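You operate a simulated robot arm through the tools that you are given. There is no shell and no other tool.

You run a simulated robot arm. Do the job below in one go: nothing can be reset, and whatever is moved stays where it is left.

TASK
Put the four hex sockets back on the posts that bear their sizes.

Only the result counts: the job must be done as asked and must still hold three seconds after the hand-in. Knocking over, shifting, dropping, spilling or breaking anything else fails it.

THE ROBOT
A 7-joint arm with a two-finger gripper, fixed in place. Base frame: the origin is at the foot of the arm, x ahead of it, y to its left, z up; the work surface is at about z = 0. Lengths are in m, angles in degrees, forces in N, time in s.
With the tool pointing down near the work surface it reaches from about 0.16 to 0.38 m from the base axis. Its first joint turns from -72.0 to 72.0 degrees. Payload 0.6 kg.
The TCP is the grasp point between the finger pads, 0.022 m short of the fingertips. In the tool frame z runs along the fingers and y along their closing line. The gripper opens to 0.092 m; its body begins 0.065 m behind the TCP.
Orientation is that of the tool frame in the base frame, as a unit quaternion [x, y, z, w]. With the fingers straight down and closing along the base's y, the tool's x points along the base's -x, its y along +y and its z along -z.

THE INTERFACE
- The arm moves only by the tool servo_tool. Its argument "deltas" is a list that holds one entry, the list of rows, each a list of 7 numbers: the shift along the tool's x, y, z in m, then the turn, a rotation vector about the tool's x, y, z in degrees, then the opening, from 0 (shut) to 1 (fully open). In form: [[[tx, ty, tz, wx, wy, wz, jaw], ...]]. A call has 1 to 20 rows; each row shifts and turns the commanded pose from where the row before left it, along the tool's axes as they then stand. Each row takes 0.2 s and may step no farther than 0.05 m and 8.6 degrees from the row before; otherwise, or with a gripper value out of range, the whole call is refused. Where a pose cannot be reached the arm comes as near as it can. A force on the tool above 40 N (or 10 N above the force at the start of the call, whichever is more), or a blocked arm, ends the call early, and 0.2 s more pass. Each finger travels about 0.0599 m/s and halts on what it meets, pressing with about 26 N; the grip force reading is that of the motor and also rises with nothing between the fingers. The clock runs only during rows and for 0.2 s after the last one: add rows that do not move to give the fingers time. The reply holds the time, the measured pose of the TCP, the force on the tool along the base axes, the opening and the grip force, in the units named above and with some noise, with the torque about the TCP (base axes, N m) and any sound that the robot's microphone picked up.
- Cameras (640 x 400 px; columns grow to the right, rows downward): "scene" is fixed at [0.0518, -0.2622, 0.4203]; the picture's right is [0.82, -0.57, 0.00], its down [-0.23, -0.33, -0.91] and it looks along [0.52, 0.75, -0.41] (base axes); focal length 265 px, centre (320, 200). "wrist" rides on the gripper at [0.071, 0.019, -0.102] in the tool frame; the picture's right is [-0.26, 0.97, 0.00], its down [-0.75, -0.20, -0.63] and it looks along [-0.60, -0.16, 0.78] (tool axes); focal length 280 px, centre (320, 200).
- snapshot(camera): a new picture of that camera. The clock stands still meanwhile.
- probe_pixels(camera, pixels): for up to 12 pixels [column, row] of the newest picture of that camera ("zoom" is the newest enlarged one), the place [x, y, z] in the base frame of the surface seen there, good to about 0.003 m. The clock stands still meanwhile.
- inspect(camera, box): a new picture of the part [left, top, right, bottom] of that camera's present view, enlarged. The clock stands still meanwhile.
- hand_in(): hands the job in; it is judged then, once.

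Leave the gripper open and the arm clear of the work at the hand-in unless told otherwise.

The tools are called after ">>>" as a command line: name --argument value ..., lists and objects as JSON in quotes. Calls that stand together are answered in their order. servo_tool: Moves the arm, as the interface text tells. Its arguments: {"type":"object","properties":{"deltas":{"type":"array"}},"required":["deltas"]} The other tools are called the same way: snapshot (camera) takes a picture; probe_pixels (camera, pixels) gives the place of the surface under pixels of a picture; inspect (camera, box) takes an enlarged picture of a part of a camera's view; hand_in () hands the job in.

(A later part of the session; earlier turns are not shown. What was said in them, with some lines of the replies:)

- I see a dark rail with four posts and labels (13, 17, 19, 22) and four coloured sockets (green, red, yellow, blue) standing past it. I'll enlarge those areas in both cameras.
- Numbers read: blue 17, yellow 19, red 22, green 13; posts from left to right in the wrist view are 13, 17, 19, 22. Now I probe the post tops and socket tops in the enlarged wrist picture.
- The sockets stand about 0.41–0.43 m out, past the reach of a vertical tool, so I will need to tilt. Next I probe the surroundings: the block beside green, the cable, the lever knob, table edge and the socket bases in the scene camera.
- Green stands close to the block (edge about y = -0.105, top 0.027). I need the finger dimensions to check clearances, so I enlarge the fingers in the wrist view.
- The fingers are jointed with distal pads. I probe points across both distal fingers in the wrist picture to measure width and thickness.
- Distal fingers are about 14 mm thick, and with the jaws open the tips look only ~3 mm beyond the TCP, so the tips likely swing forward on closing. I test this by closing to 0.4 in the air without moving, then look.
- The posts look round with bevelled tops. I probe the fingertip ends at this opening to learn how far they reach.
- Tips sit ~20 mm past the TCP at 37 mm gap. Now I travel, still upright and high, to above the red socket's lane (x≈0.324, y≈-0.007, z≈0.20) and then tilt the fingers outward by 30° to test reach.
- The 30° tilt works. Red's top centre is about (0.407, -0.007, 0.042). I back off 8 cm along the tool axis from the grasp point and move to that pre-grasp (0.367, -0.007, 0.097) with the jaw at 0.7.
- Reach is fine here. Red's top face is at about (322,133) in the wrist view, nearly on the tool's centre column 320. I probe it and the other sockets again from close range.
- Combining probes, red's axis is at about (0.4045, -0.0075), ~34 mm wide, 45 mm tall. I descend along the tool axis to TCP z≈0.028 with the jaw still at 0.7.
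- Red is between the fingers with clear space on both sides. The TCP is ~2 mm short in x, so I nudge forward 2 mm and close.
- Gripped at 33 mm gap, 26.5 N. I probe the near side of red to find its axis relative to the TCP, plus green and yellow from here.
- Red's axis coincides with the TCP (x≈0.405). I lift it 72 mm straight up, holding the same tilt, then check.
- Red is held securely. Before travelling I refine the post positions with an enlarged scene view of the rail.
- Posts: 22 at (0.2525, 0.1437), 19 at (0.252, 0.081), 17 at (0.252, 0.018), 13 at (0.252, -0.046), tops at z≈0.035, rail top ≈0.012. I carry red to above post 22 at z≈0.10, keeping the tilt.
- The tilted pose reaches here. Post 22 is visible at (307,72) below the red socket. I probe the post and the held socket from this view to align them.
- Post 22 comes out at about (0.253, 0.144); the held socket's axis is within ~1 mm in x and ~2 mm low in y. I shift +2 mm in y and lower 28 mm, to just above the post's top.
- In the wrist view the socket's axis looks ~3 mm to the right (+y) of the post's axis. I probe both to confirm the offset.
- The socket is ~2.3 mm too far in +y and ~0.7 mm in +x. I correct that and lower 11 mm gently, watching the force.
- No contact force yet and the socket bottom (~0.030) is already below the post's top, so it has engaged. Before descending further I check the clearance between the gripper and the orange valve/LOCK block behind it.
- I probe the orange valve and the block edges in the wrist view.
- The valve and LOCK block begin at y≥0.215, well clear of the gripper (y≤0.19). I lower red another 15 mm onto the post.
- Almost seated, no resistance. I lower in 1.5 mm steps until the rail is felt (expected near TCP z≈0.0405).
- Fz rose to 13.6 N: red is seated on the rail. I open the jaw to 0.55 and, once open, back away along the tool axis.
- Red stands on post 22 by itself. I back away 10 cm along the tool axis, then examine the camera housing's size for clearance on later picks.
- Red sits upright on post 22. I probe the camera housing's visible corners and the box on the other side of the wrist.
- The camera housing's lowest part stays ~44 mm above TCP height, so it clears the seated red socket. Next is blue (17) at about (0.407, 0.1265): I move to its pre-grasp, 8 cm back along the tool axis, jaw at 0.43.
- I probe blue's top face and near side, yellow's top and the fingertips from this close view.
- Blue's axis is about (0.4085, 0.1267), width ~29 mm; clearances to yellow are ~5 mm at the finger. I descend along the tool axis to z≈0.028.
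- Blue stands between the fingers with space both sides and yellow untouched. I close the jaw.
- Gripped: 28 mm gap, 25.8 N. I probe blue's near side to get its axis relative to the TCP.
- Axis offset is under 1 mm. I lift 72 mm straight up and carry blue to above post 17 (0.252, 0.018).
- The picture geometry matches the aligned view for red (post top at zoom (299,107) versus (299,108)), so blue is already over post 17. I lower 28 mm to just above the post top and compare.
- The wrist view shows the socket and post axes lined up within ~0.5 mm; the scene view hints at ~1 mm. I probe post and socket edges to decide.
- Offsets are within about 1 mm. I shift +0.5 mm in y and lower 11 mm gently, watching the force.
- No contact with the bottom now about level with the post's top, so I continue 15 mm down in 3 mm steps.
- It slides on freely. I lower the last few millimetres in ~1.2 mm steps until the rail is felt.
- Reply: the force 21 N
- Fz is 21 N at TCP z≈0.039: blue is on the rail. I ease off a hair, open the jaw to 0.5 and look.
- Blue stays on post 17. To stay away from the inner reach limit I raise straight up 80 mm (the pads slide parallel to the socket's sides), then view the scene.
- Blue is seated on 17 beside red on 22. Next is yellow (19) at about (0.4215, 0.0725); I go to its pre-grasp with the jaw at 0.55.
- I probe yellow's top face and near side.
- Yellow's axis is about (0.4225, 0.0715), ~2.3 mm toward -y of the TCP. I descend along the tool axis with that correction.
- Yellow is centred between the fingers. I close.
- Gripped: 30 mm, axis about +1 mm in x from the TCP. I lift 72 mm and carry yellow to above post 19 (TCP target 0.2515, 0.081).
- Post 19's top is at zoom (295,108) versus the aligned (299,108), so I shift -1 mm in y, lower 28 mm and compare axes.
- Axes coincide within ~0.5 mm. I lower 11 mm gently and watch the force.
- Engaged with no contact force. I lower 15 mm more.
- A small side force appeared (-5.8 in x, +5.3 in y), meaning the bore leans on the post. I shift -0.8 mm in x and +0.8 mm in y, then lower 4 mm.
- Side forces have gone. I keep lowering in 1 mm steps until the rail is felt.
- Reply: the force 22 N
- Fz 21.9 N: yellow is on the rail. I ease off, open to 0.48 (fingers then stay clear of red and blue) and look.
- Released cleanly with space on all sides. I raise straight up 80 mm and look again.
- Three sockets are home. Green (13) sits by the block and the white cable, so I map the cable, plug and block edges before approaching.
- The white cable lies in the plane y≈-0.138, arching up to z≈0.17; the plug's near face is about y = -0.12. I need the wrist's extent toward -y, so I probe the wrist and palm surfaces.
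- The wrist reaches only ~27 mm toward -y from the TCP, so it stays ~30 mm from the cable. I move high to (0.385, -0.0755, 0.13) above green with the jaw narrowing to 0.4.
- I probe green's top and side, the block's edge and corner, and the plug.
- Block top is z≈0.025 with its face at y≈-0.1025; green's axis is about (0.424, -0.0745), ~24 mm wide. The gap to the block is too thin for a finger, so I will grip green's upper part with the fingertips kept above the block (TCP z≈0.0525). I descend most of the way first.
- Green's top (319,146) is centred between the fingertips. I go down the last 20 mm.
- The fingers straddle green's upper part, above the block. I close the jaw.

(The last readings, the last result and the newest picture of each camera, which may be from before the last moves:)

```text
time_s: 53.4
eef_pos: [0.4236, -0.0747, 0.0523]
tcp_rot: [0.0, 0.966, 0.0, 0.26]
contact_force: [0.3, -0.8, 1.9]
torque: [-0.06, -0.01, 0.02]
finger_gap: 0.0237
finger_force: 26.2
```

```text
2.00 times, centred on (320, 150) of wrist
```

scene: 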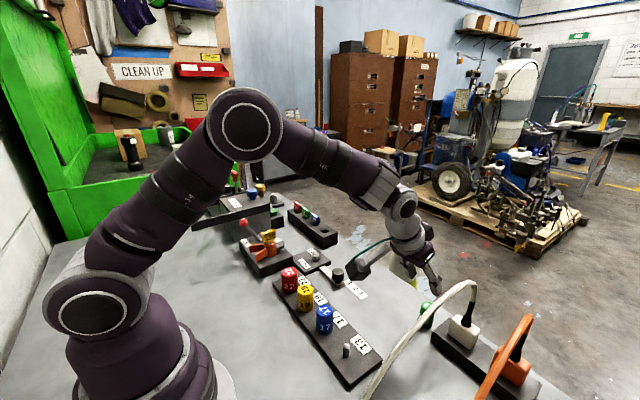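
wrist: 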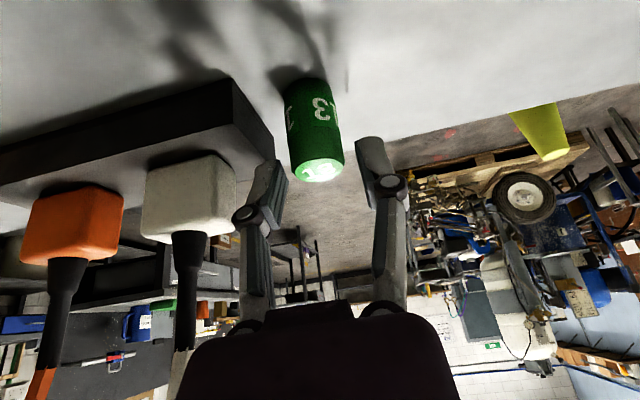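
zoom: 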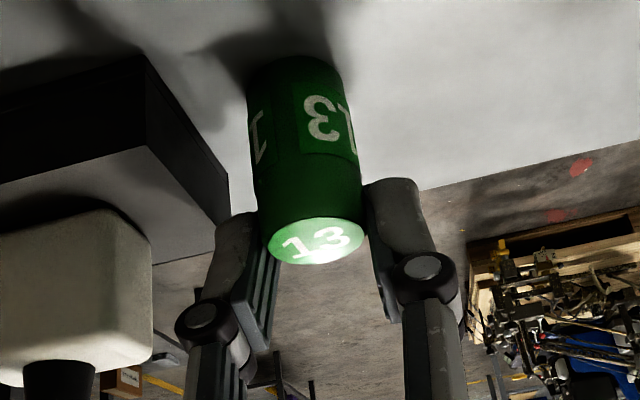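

Gripped at 24 mm, 26 N. I lift 15 mm first to confirm it holds, and probe its side.

>>> servo_tool --deltas '[[[-0.0025, 0, -0.0043, 0, 0, 0, 0.12], [-0.005, 0, -0.0087, 0, 0, 0, 0.12], [0, 0, 0, 0, 0, 0, 0.12]]]'

>>> inspect --camera "wrist" --box '[220, 50, 420, 250]'

>>> probe_pixels --camera "zoom" --pixels '[[300, 90], [303, 120], [306, 150], [309, 180], [312, 205], [316, 240], [262, 130], [350, 130], [317, 222], [318, 258]]'

```text
time_s: 54.2
eef_pos: [0.4255, -0.0746, 0.0672]
tcp_rot: [0.0, 0.966, 0.001, 0.259]
contact_force: [0.1, 0.4, -1.6]
torque: [-0.02, -0.02, 0.02]
finger_gap: 0.0237
finger_force: 25.7
```

```text
2.00 times, centred on (320, 150) of wrist
```

zoom: 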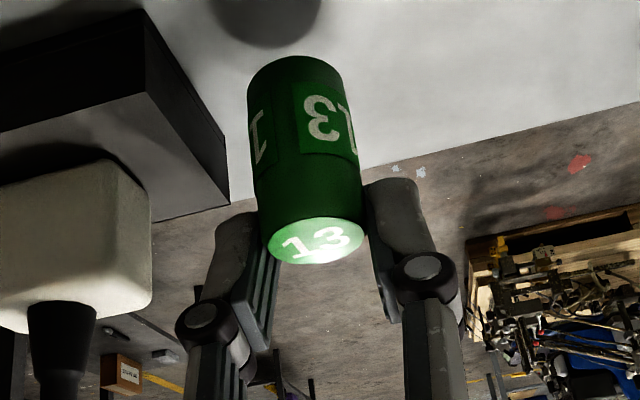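

```text
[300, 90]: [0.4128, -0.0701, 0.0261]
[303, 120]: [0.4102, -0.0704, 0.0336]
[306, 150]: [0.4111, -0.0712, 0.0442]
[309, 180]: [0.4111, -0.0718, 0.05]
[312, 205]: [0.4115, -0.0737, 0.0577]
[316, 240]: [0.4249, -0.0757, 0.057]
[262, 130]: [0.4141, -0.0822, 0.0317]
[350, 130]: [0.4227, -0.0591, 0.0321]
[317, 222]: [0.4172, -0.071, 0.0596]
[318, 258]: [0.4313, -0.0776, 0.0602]
```

Green came up straight. I raise it another 57 mm and carry it to above post 13 (0.2525, -0.046), staying well inside the cable.

>>> servo_tool --deltas '[[[-0.0095, 0, -0.01645, 0, 0, 0, 0.12], [-0.0095, 0, -0.01645, 0, 0, 0, 0.12], [-0.0095, 0, -0.01645, 0, 0, 0, 0.12], [0.0297, 0.0057, -0.01715, 0, 0, 0, 0.12], [0.0297, 0.0057, -0.01715, 0, 0, 0, 0.12], [0.0297, 0.0057, -0.01715, 0, 0, 0, 0.12], [0.0297, 0.0057, -0.01715, 0, 0, 0, 0.12], [0.0297, 0.0058, -0.01715, 0, 0, 0, 0.12], [0, 0, 0, 0, 0, 0, 0.12], [0, 0, 0, 0, 0, 0, 0.12]]]'

>>> snapshot --camera "scene"

>>> inspect --camera "wrist" --box '[220, 0, 420, 225]'

```text
time_s: 56.4
eef_pos: [0.2549, -0.0461, 0.1216]
tcp_rot: [0.0, 0.965, 0.0, 0.26]
contact_force: [-0.2, 0.4, -1.5]
torque: [0.0, -0.03, -0.01]
finger_gap: 0.0237
finger_force: 26.0
```

```text
taken
```

scene: 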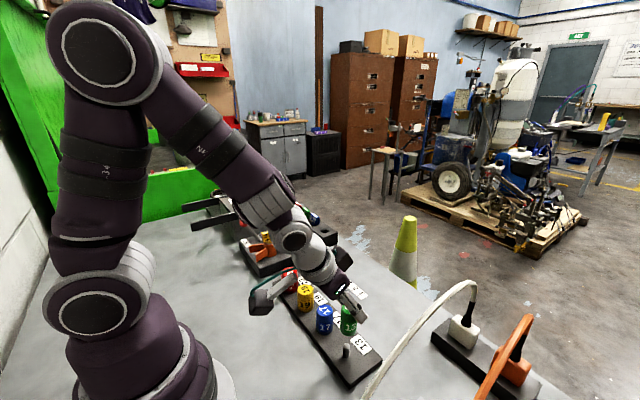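

```text
1.78 times, centred on (320, 112) of wrist
```

zoom: 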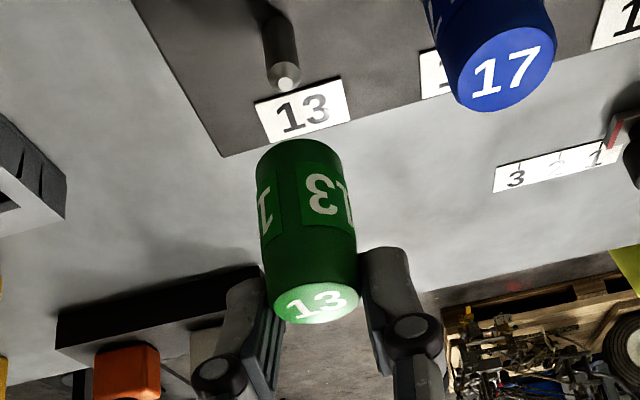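

Post 13 at zoom (288,83) lines up within ~0.5 mm of green's axis by projection. I lower 28 mm, to just above the post, and compare the axes.

>>> servo_tool --deltas '[[[0.007, 0, 0.0121, 0, 0, 0, 0.12], [0.007, 0, 0.0121, 0, 0, 0, 0.12], [0, 0, 0, 0, 0, 0, 0.12], [0, 0, 0, 0, 0, 0, 0.12]]]'

>>> inspect --camera "scene" --box '[290, 285, 410, 375]'

>>> inspect --camera "wrist" --box '[220, 0, 420, 225]'

>>> probe_pixels --camera "zoom" --pixels '[[288, 90], [290, 105], [292, 120], [275, 105], [305, 105], [300, 160], [303, 180], [306, 200], [266, 180], [342, 175]]'

```text
time_s: 57.4
eef_pos: [0.2527, -0.0458, 0.0945]
tcp_rot: [0.0, 0.966, 0.0, 0.259]
contact_force: [-0.5, 0.5, -0.7]
torque: [-0.01, -0.02, 0.01]
finger_gap: 0.0235
finger_force: 26.4
```

```text
4.44 times, centred on (350, 330) of scene
```

zoom: 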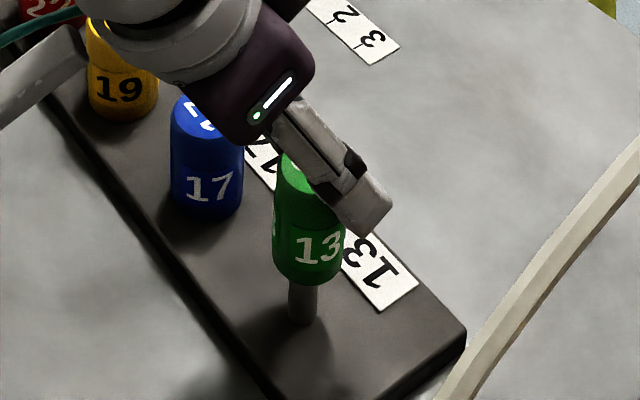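

```text
1.78 times, centred on (320, 112) of wrist
```

zoom: 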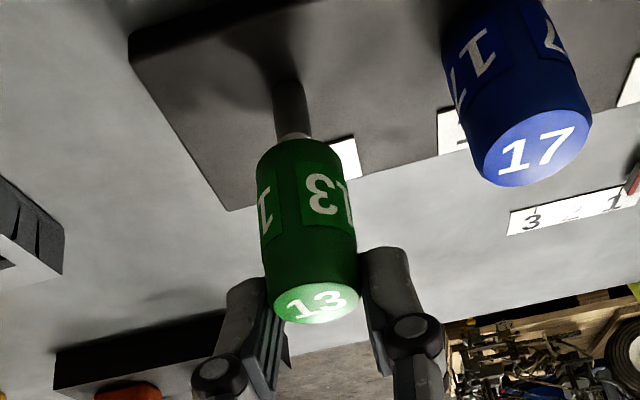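

```text
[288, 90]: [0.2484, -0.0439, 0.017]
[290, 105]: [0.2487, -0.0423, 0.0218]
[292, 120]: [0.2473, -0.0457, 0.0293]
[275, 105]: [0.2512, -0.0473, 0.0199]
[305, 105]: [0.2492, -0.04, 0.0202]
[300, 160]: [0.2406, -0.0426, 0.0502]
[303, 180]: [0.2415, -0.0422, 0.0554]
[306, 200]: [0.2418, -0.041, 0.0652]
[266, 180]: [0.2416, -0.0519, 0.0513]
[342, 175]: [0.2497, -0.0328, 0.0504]
```

Green is ~1.1 mm too far in +y and perhaps 0.7 mm in +x. I correct, then lower 10 mm gently and check the force.

>>> servo_tool --deltas '[[[0.0006, -0.0011, -0.0003, 0, 0, 0, 0.12], [0, 0, 0, 0, 0, 0, 0.12], [0.0015, 0, 0.0026, 0, 0, 0, 0.12], [0.0015, 0, 0.0026, 0, 0, 0, 0.12], [0.001, 0, 0.0017, 0, 0, 0, 0.12], [0.001, 0, 0.0017, 0, 0, 0, 0.12], [0, 0, 0, 0, 0, 0, 0.12]]]'

>>> inspect --camera "scene" --box '[290, 285, 410, 375]'

>>> inspect --camera "wrist" --box '[220, 0, 420, 225]'

```text
time_s: 59.0
eef_pos: [0.2528, -0.0459, 0.0849]
tcp_rot: [0.0, 0.966, 0.0, 0.26]
contact_force: [0.2, 0.7, 0.6]
torque: [0.0, -0.01, 0.01]
finger_gap: 0.0238
finger_force: 26.2
```

```text
4.44 times, centred on (350, 330) of scene
```

zoom: 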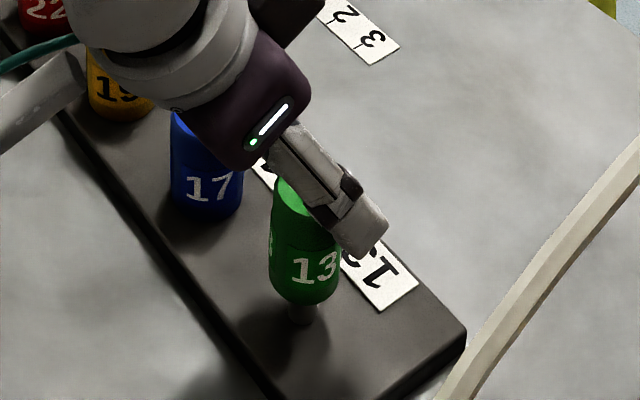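

```text
1.78 times, centred on (320, 112) of wrist
```

zoom: 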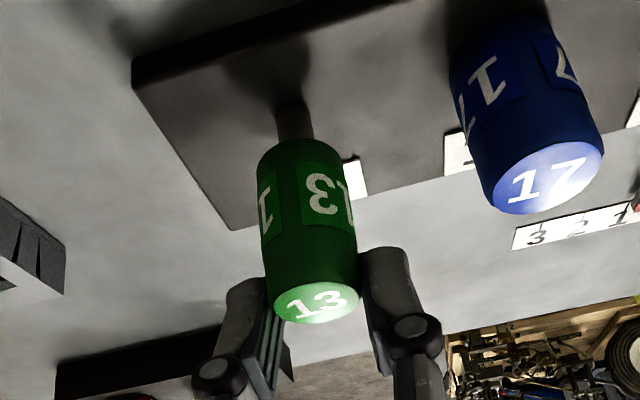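

Aligned within ~0.5 mm and no contact with the bottom now at the post's tip. I lower 12 mm more in 2–3 mm steps.

>>> servo_tool --deltas '[[[0.001, 0, 0.0017, 0, 0, 0, 0.12], [0.001, 0, 0.0017, 0, 0, 0, 0.12], [0.001, 0, 0.0017, 0, 0, 0, 0.12], [0.0015, 0, 0.0026, 0, 0, 0, 0.12], [0.0015, 0, 0.0026, 0, 0, 0, 0.12], [0, 0, 0, 0, 0, 0, 0.12]]]'

>>> inspect --camera "wrist" --box '[220, 0, 420, 225]'

>>> inspect --camera "scene" --box '[290, 285, 410, 375]'

```text
time_s: 60.4
eef_pos: [0.2526, -0.0475, 0.0722]
tcp_rot: [0.001, 0.966, 0.0, 0.259]
contact_force: [0.1, 0.7, -0.4]
torque: [0.0, -0.03, 0.02]
finger_gap: 0.0238
finger_force: 25.8
```

```text
1.78 times, centred on (320, 112) of wrist
```

zoom: 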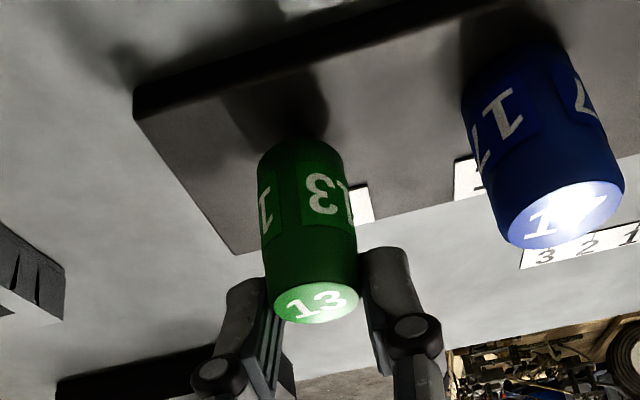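

```text
4.44 times, centred on (350, 330) of scene
```

zoom: 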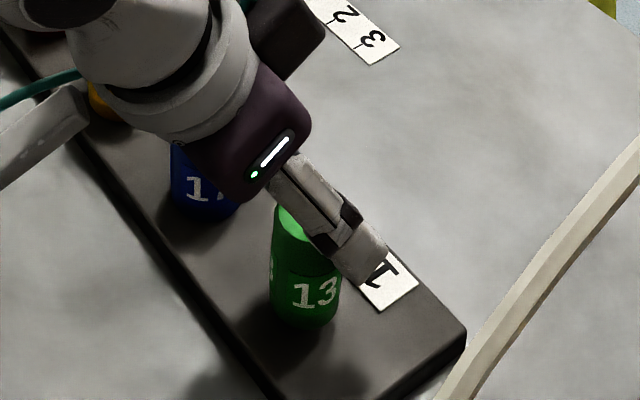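

It slides on freely. I lower 5 mm more in small steps toward the expected seat (TCP z≈0.065).

>>> servo_tool --deltas '[[[0.0006, 0, 0.00104, 0, 0, 0, 0.12], [0.0006, 0, 0.00104, 0, 0, 0, 0.12], [0.0006, 0, 0.00104, 0, 0, 0, 0.12], [0.0006, 0, 0.00104, 0, 0, 0, 0.12], [0.0005, 0, 0.00087, 0, 0, 0, 0.12], [0, 0, 0, 0, 0, 0, 0.12]]]'

```text
time_s: 61.8
eef_pos: [0.2526, -0.0459, 0.0671]
tcp_rot: [0.001, 0.966, 0.0, 0.259]
contact_force: [0.1, -0.5, -0.9]
torque: [-0.02, -0.03, -0.02]
finger_gap: 0.0232
finger_force: 26.4
```

Still free. I continue in 1 mm steps until the rail is felt.

>>> servo_tool --deltas '[[[0.0005, 0, 0.00087, 0, 0, 0, 0.12], [0.0005, 0, 0.00087, 0, 0, 0, 0.12], [0, 0, 0, 0, 0, 0, 0.12]]]'

```text
time_s: 62.6
eef_pos: [0.2513, -0.0461, 0.0653]
tcp_rot: [0.0, 0.966, 0.0, 0.259]
contact_force: [-0.4, 0.2, -1.1]
torque: [-0.03, -0.05, -0.01]
finger_gap: 0.0238
finger_force: 25.7
```

>>> servo_tool --deltas '[[[0.0005, 0, 0.00087, 0, 0, 0, 0.12], [0.0003, 0, 0.0005, 0, 0, 0, 0.12], [0, 0, 0, 0, 0, 0, 0.12]]]'

>>> inspect --camera "scene" --box '[310, 300, 390, 365]'

```text
time_s: 63.4
eef_pos: [0.252, -0.0458, 0.0646]
tcp_rot: [0.0, 0.966, 0.0, 0.26]
contact_force: [-4.4, 2.3, 14.7]
torque: [-0.05, 0.22, -0.09]
finger_gap: 0.0238
finger_force: 25.9
```

```text
6.15 times, centred on (350, 332) of scene
```

zoom: 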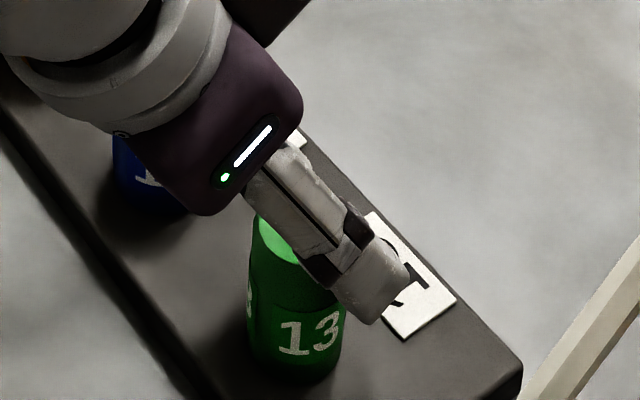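

Fz 14.7 N at the expected height: green is on the rail. I ease off slightly and open the jaw to 0.42.

>>> servo_tool --deltas '[[[-0.0003, 0, -0.0005, 0, 0, 0, 0.3], [0, 0, 0, 0, 0, 0, 0.4], [0, 0, 0, 0, 0, 0, 0.42], [0, 0, 0, 0, 0, 0, 0.42]]]'

>>> snapshot --camera "wrist"

```text
time_s: 64.4
eef_pos: [0.2515, -0.0472, 0.0648]
tcp_rot: [0.0, 0.966, 0.0, 0.259]
contact_force: [-0.7, -0.4, 0.2]
torque: [0.05, 0.01, -0.02]
finger_gap: 0.0386
finger_force: 0.0
```

```text
taken
```

wrist: 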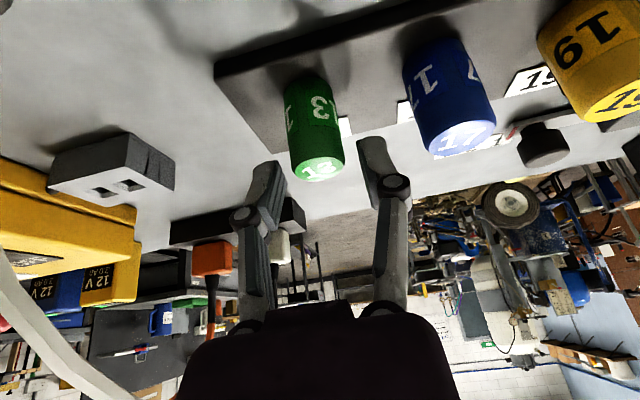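

Green stands on post 13 by itself. I rise 100 mm straight up, then bring the tool back to vertical.

>>> servo_tool --deltas '[[[-0.007, 0, -0.0121, 0, 0, 0, 0.42], [-0.0145, 0, -0.0251, 0, 0, 0, 0.42], [-0.0145, 0, -0.0251, 0, 0, 0, 0.42], [-0.014, 0, -0.0243, 0, 0, 0, 0.42], [0, 0, 0, 0, 0, 0, 0.42], [0, 0, 0, 0, 7.5, 0, 0.5], [0, 0, 0, 0, 7.5, 0, 0.7], [0, 0, 0, 0, 7.5, 0, 0.9], [0, 0, 0, 0, 7.5, 0, 1.0], [0, 0, 0, 0, 0, 0, 1.0]]]'

>>> snapshot --camera "scene"

>>> snapshot --camera "wrist"

```text
time_s: 66.6
eef_pos: [0.252, -0.0481, 0.1644]
tcp_rot: [0.0, 1.0, 0.0, 0.0]
contact_force: [0.1, 0.5, -0.3]
torque: [0.0, 0.01, 0.0]
finger_gap: 0.0919
finger_force: 0.0
```

```text
taken
```

scene: 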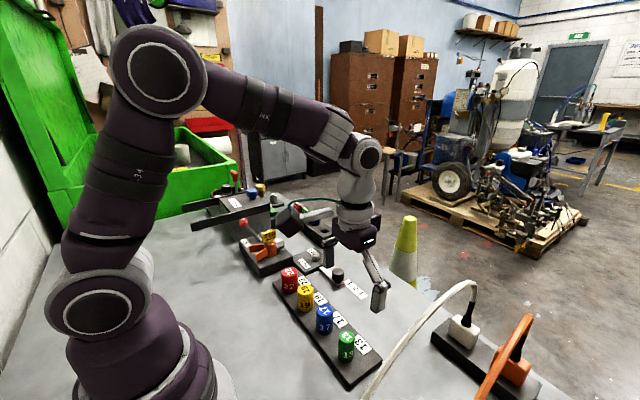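

```text
taken
```

wrist: 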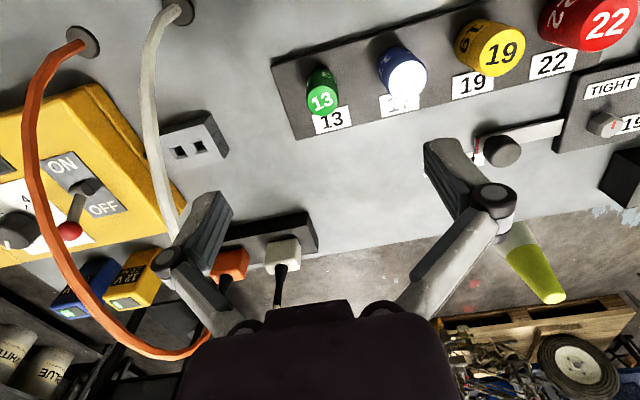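

All four sockets are on their posts. I raise the arm to its starting place, high and clear, then verify the result.

>>> servo_tool --deltas '[[[0, 0, -0.034, 0, 0, 0, 1.0], [0, 0, -0.034, 0, 0, 0, 1.0], [0, 0, -0.034, 0, 0, 0, 1.0], [0, 0, -0.034, 0, 0, 0, 1.0], [0.007, 0.039, 0, 0, 0, 0, 1.0], [0.007, 0.039, 0, 0, 0, 0, 1.0], [0.007, 0.039, 0, 0, 0, 0, 1.0], [0.007, 0.039, 0, 0, 0, 0, 1.0], [0, 0, 0, 0, 0, 0, 1.0]]]'

>>> snapshot --camera "wrist"

>>> inspect --camera "scene" --box '[260, 250, 400, 390]'

```text
time_s: 68.6
eef_pos: [0.2251, 0.1097, 0.2976]
tcp_rot: [0.0, 1.0, 0.001, 0.001]
contact_force: [0.0, 0.1, -0.6]
torque: [0.02, 0.0, 0.01]
finger_gap: 0.0921
finger_force: 0.0
```

```text
taken
```

wrist: 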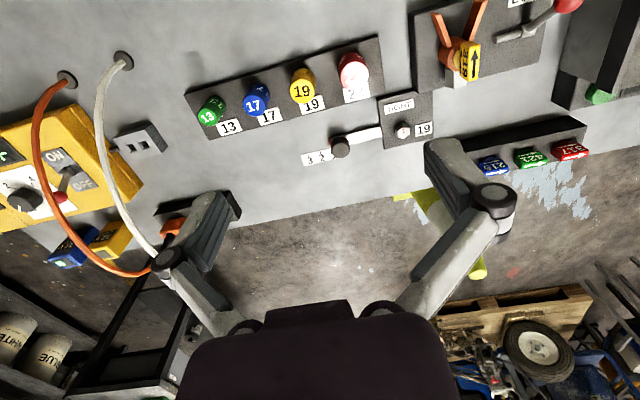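

```text
2.86 times, centred on (330, 320) of scene
```

zoom: 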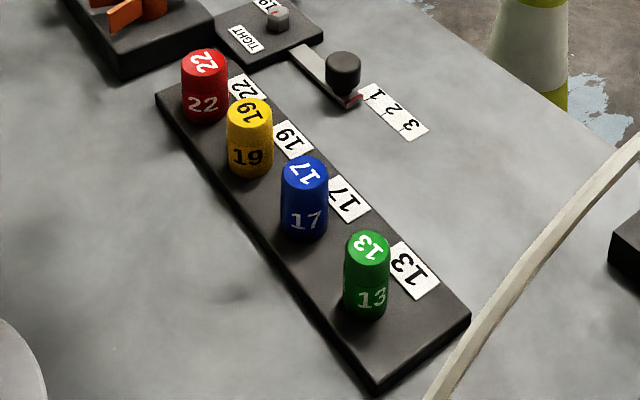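

I probe the socket tops to confirm they are all at the same seated height, upright and centred on their posts.

>>> probe_pixels --camera "zoom" --pixels '[[204, 62], [249, 111], [305, 171], [369, 246], [205, 110], [250, 160], [303, 225], [366, 305], [342, 62]]'

>>> snapshot --camera "scene"

```text
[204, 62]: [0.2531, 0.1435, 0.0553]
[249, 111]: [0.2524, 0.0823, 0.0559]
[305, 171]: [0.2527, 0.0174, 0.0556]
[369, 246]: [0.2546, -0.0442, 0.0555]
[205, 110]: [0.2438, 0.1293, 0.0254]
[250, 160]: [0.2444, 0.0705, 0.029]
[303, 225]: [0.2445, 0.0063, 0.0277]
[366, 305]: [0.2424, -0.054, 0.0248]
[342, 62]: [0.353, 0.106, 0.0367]
```

```text
taken
```

scene: 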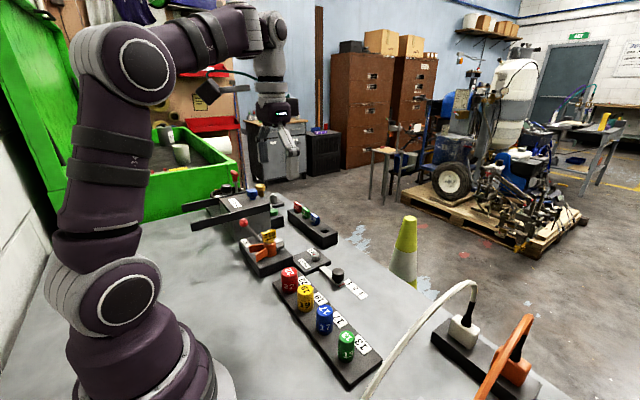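

All four socket tops are level at z≈0.0555 and centred on their posts: 13 green, 17 blue, 19 yellow, 22 red. Nothing else looks moved, the gripper is open and the arm is clear, so I hand in.

>>> hand_in

```text
The job is handed in.
```

All four hex sockets are back on the posts that bear their sizes: green on 13, blue on 17, yellow on 19 and red on 22. I handed the job in.

- **Seating:** each socket was pressed down until the rail pushed back. The final probes put all four tops level at z ≈ 0.0555 m and within about 2 mm of the post centres.
- **Surroundings:** nothing else looked moved in the last pictures.
- **Arm:** it is back near its starting pose, with the gripper fully open and clear of the work.
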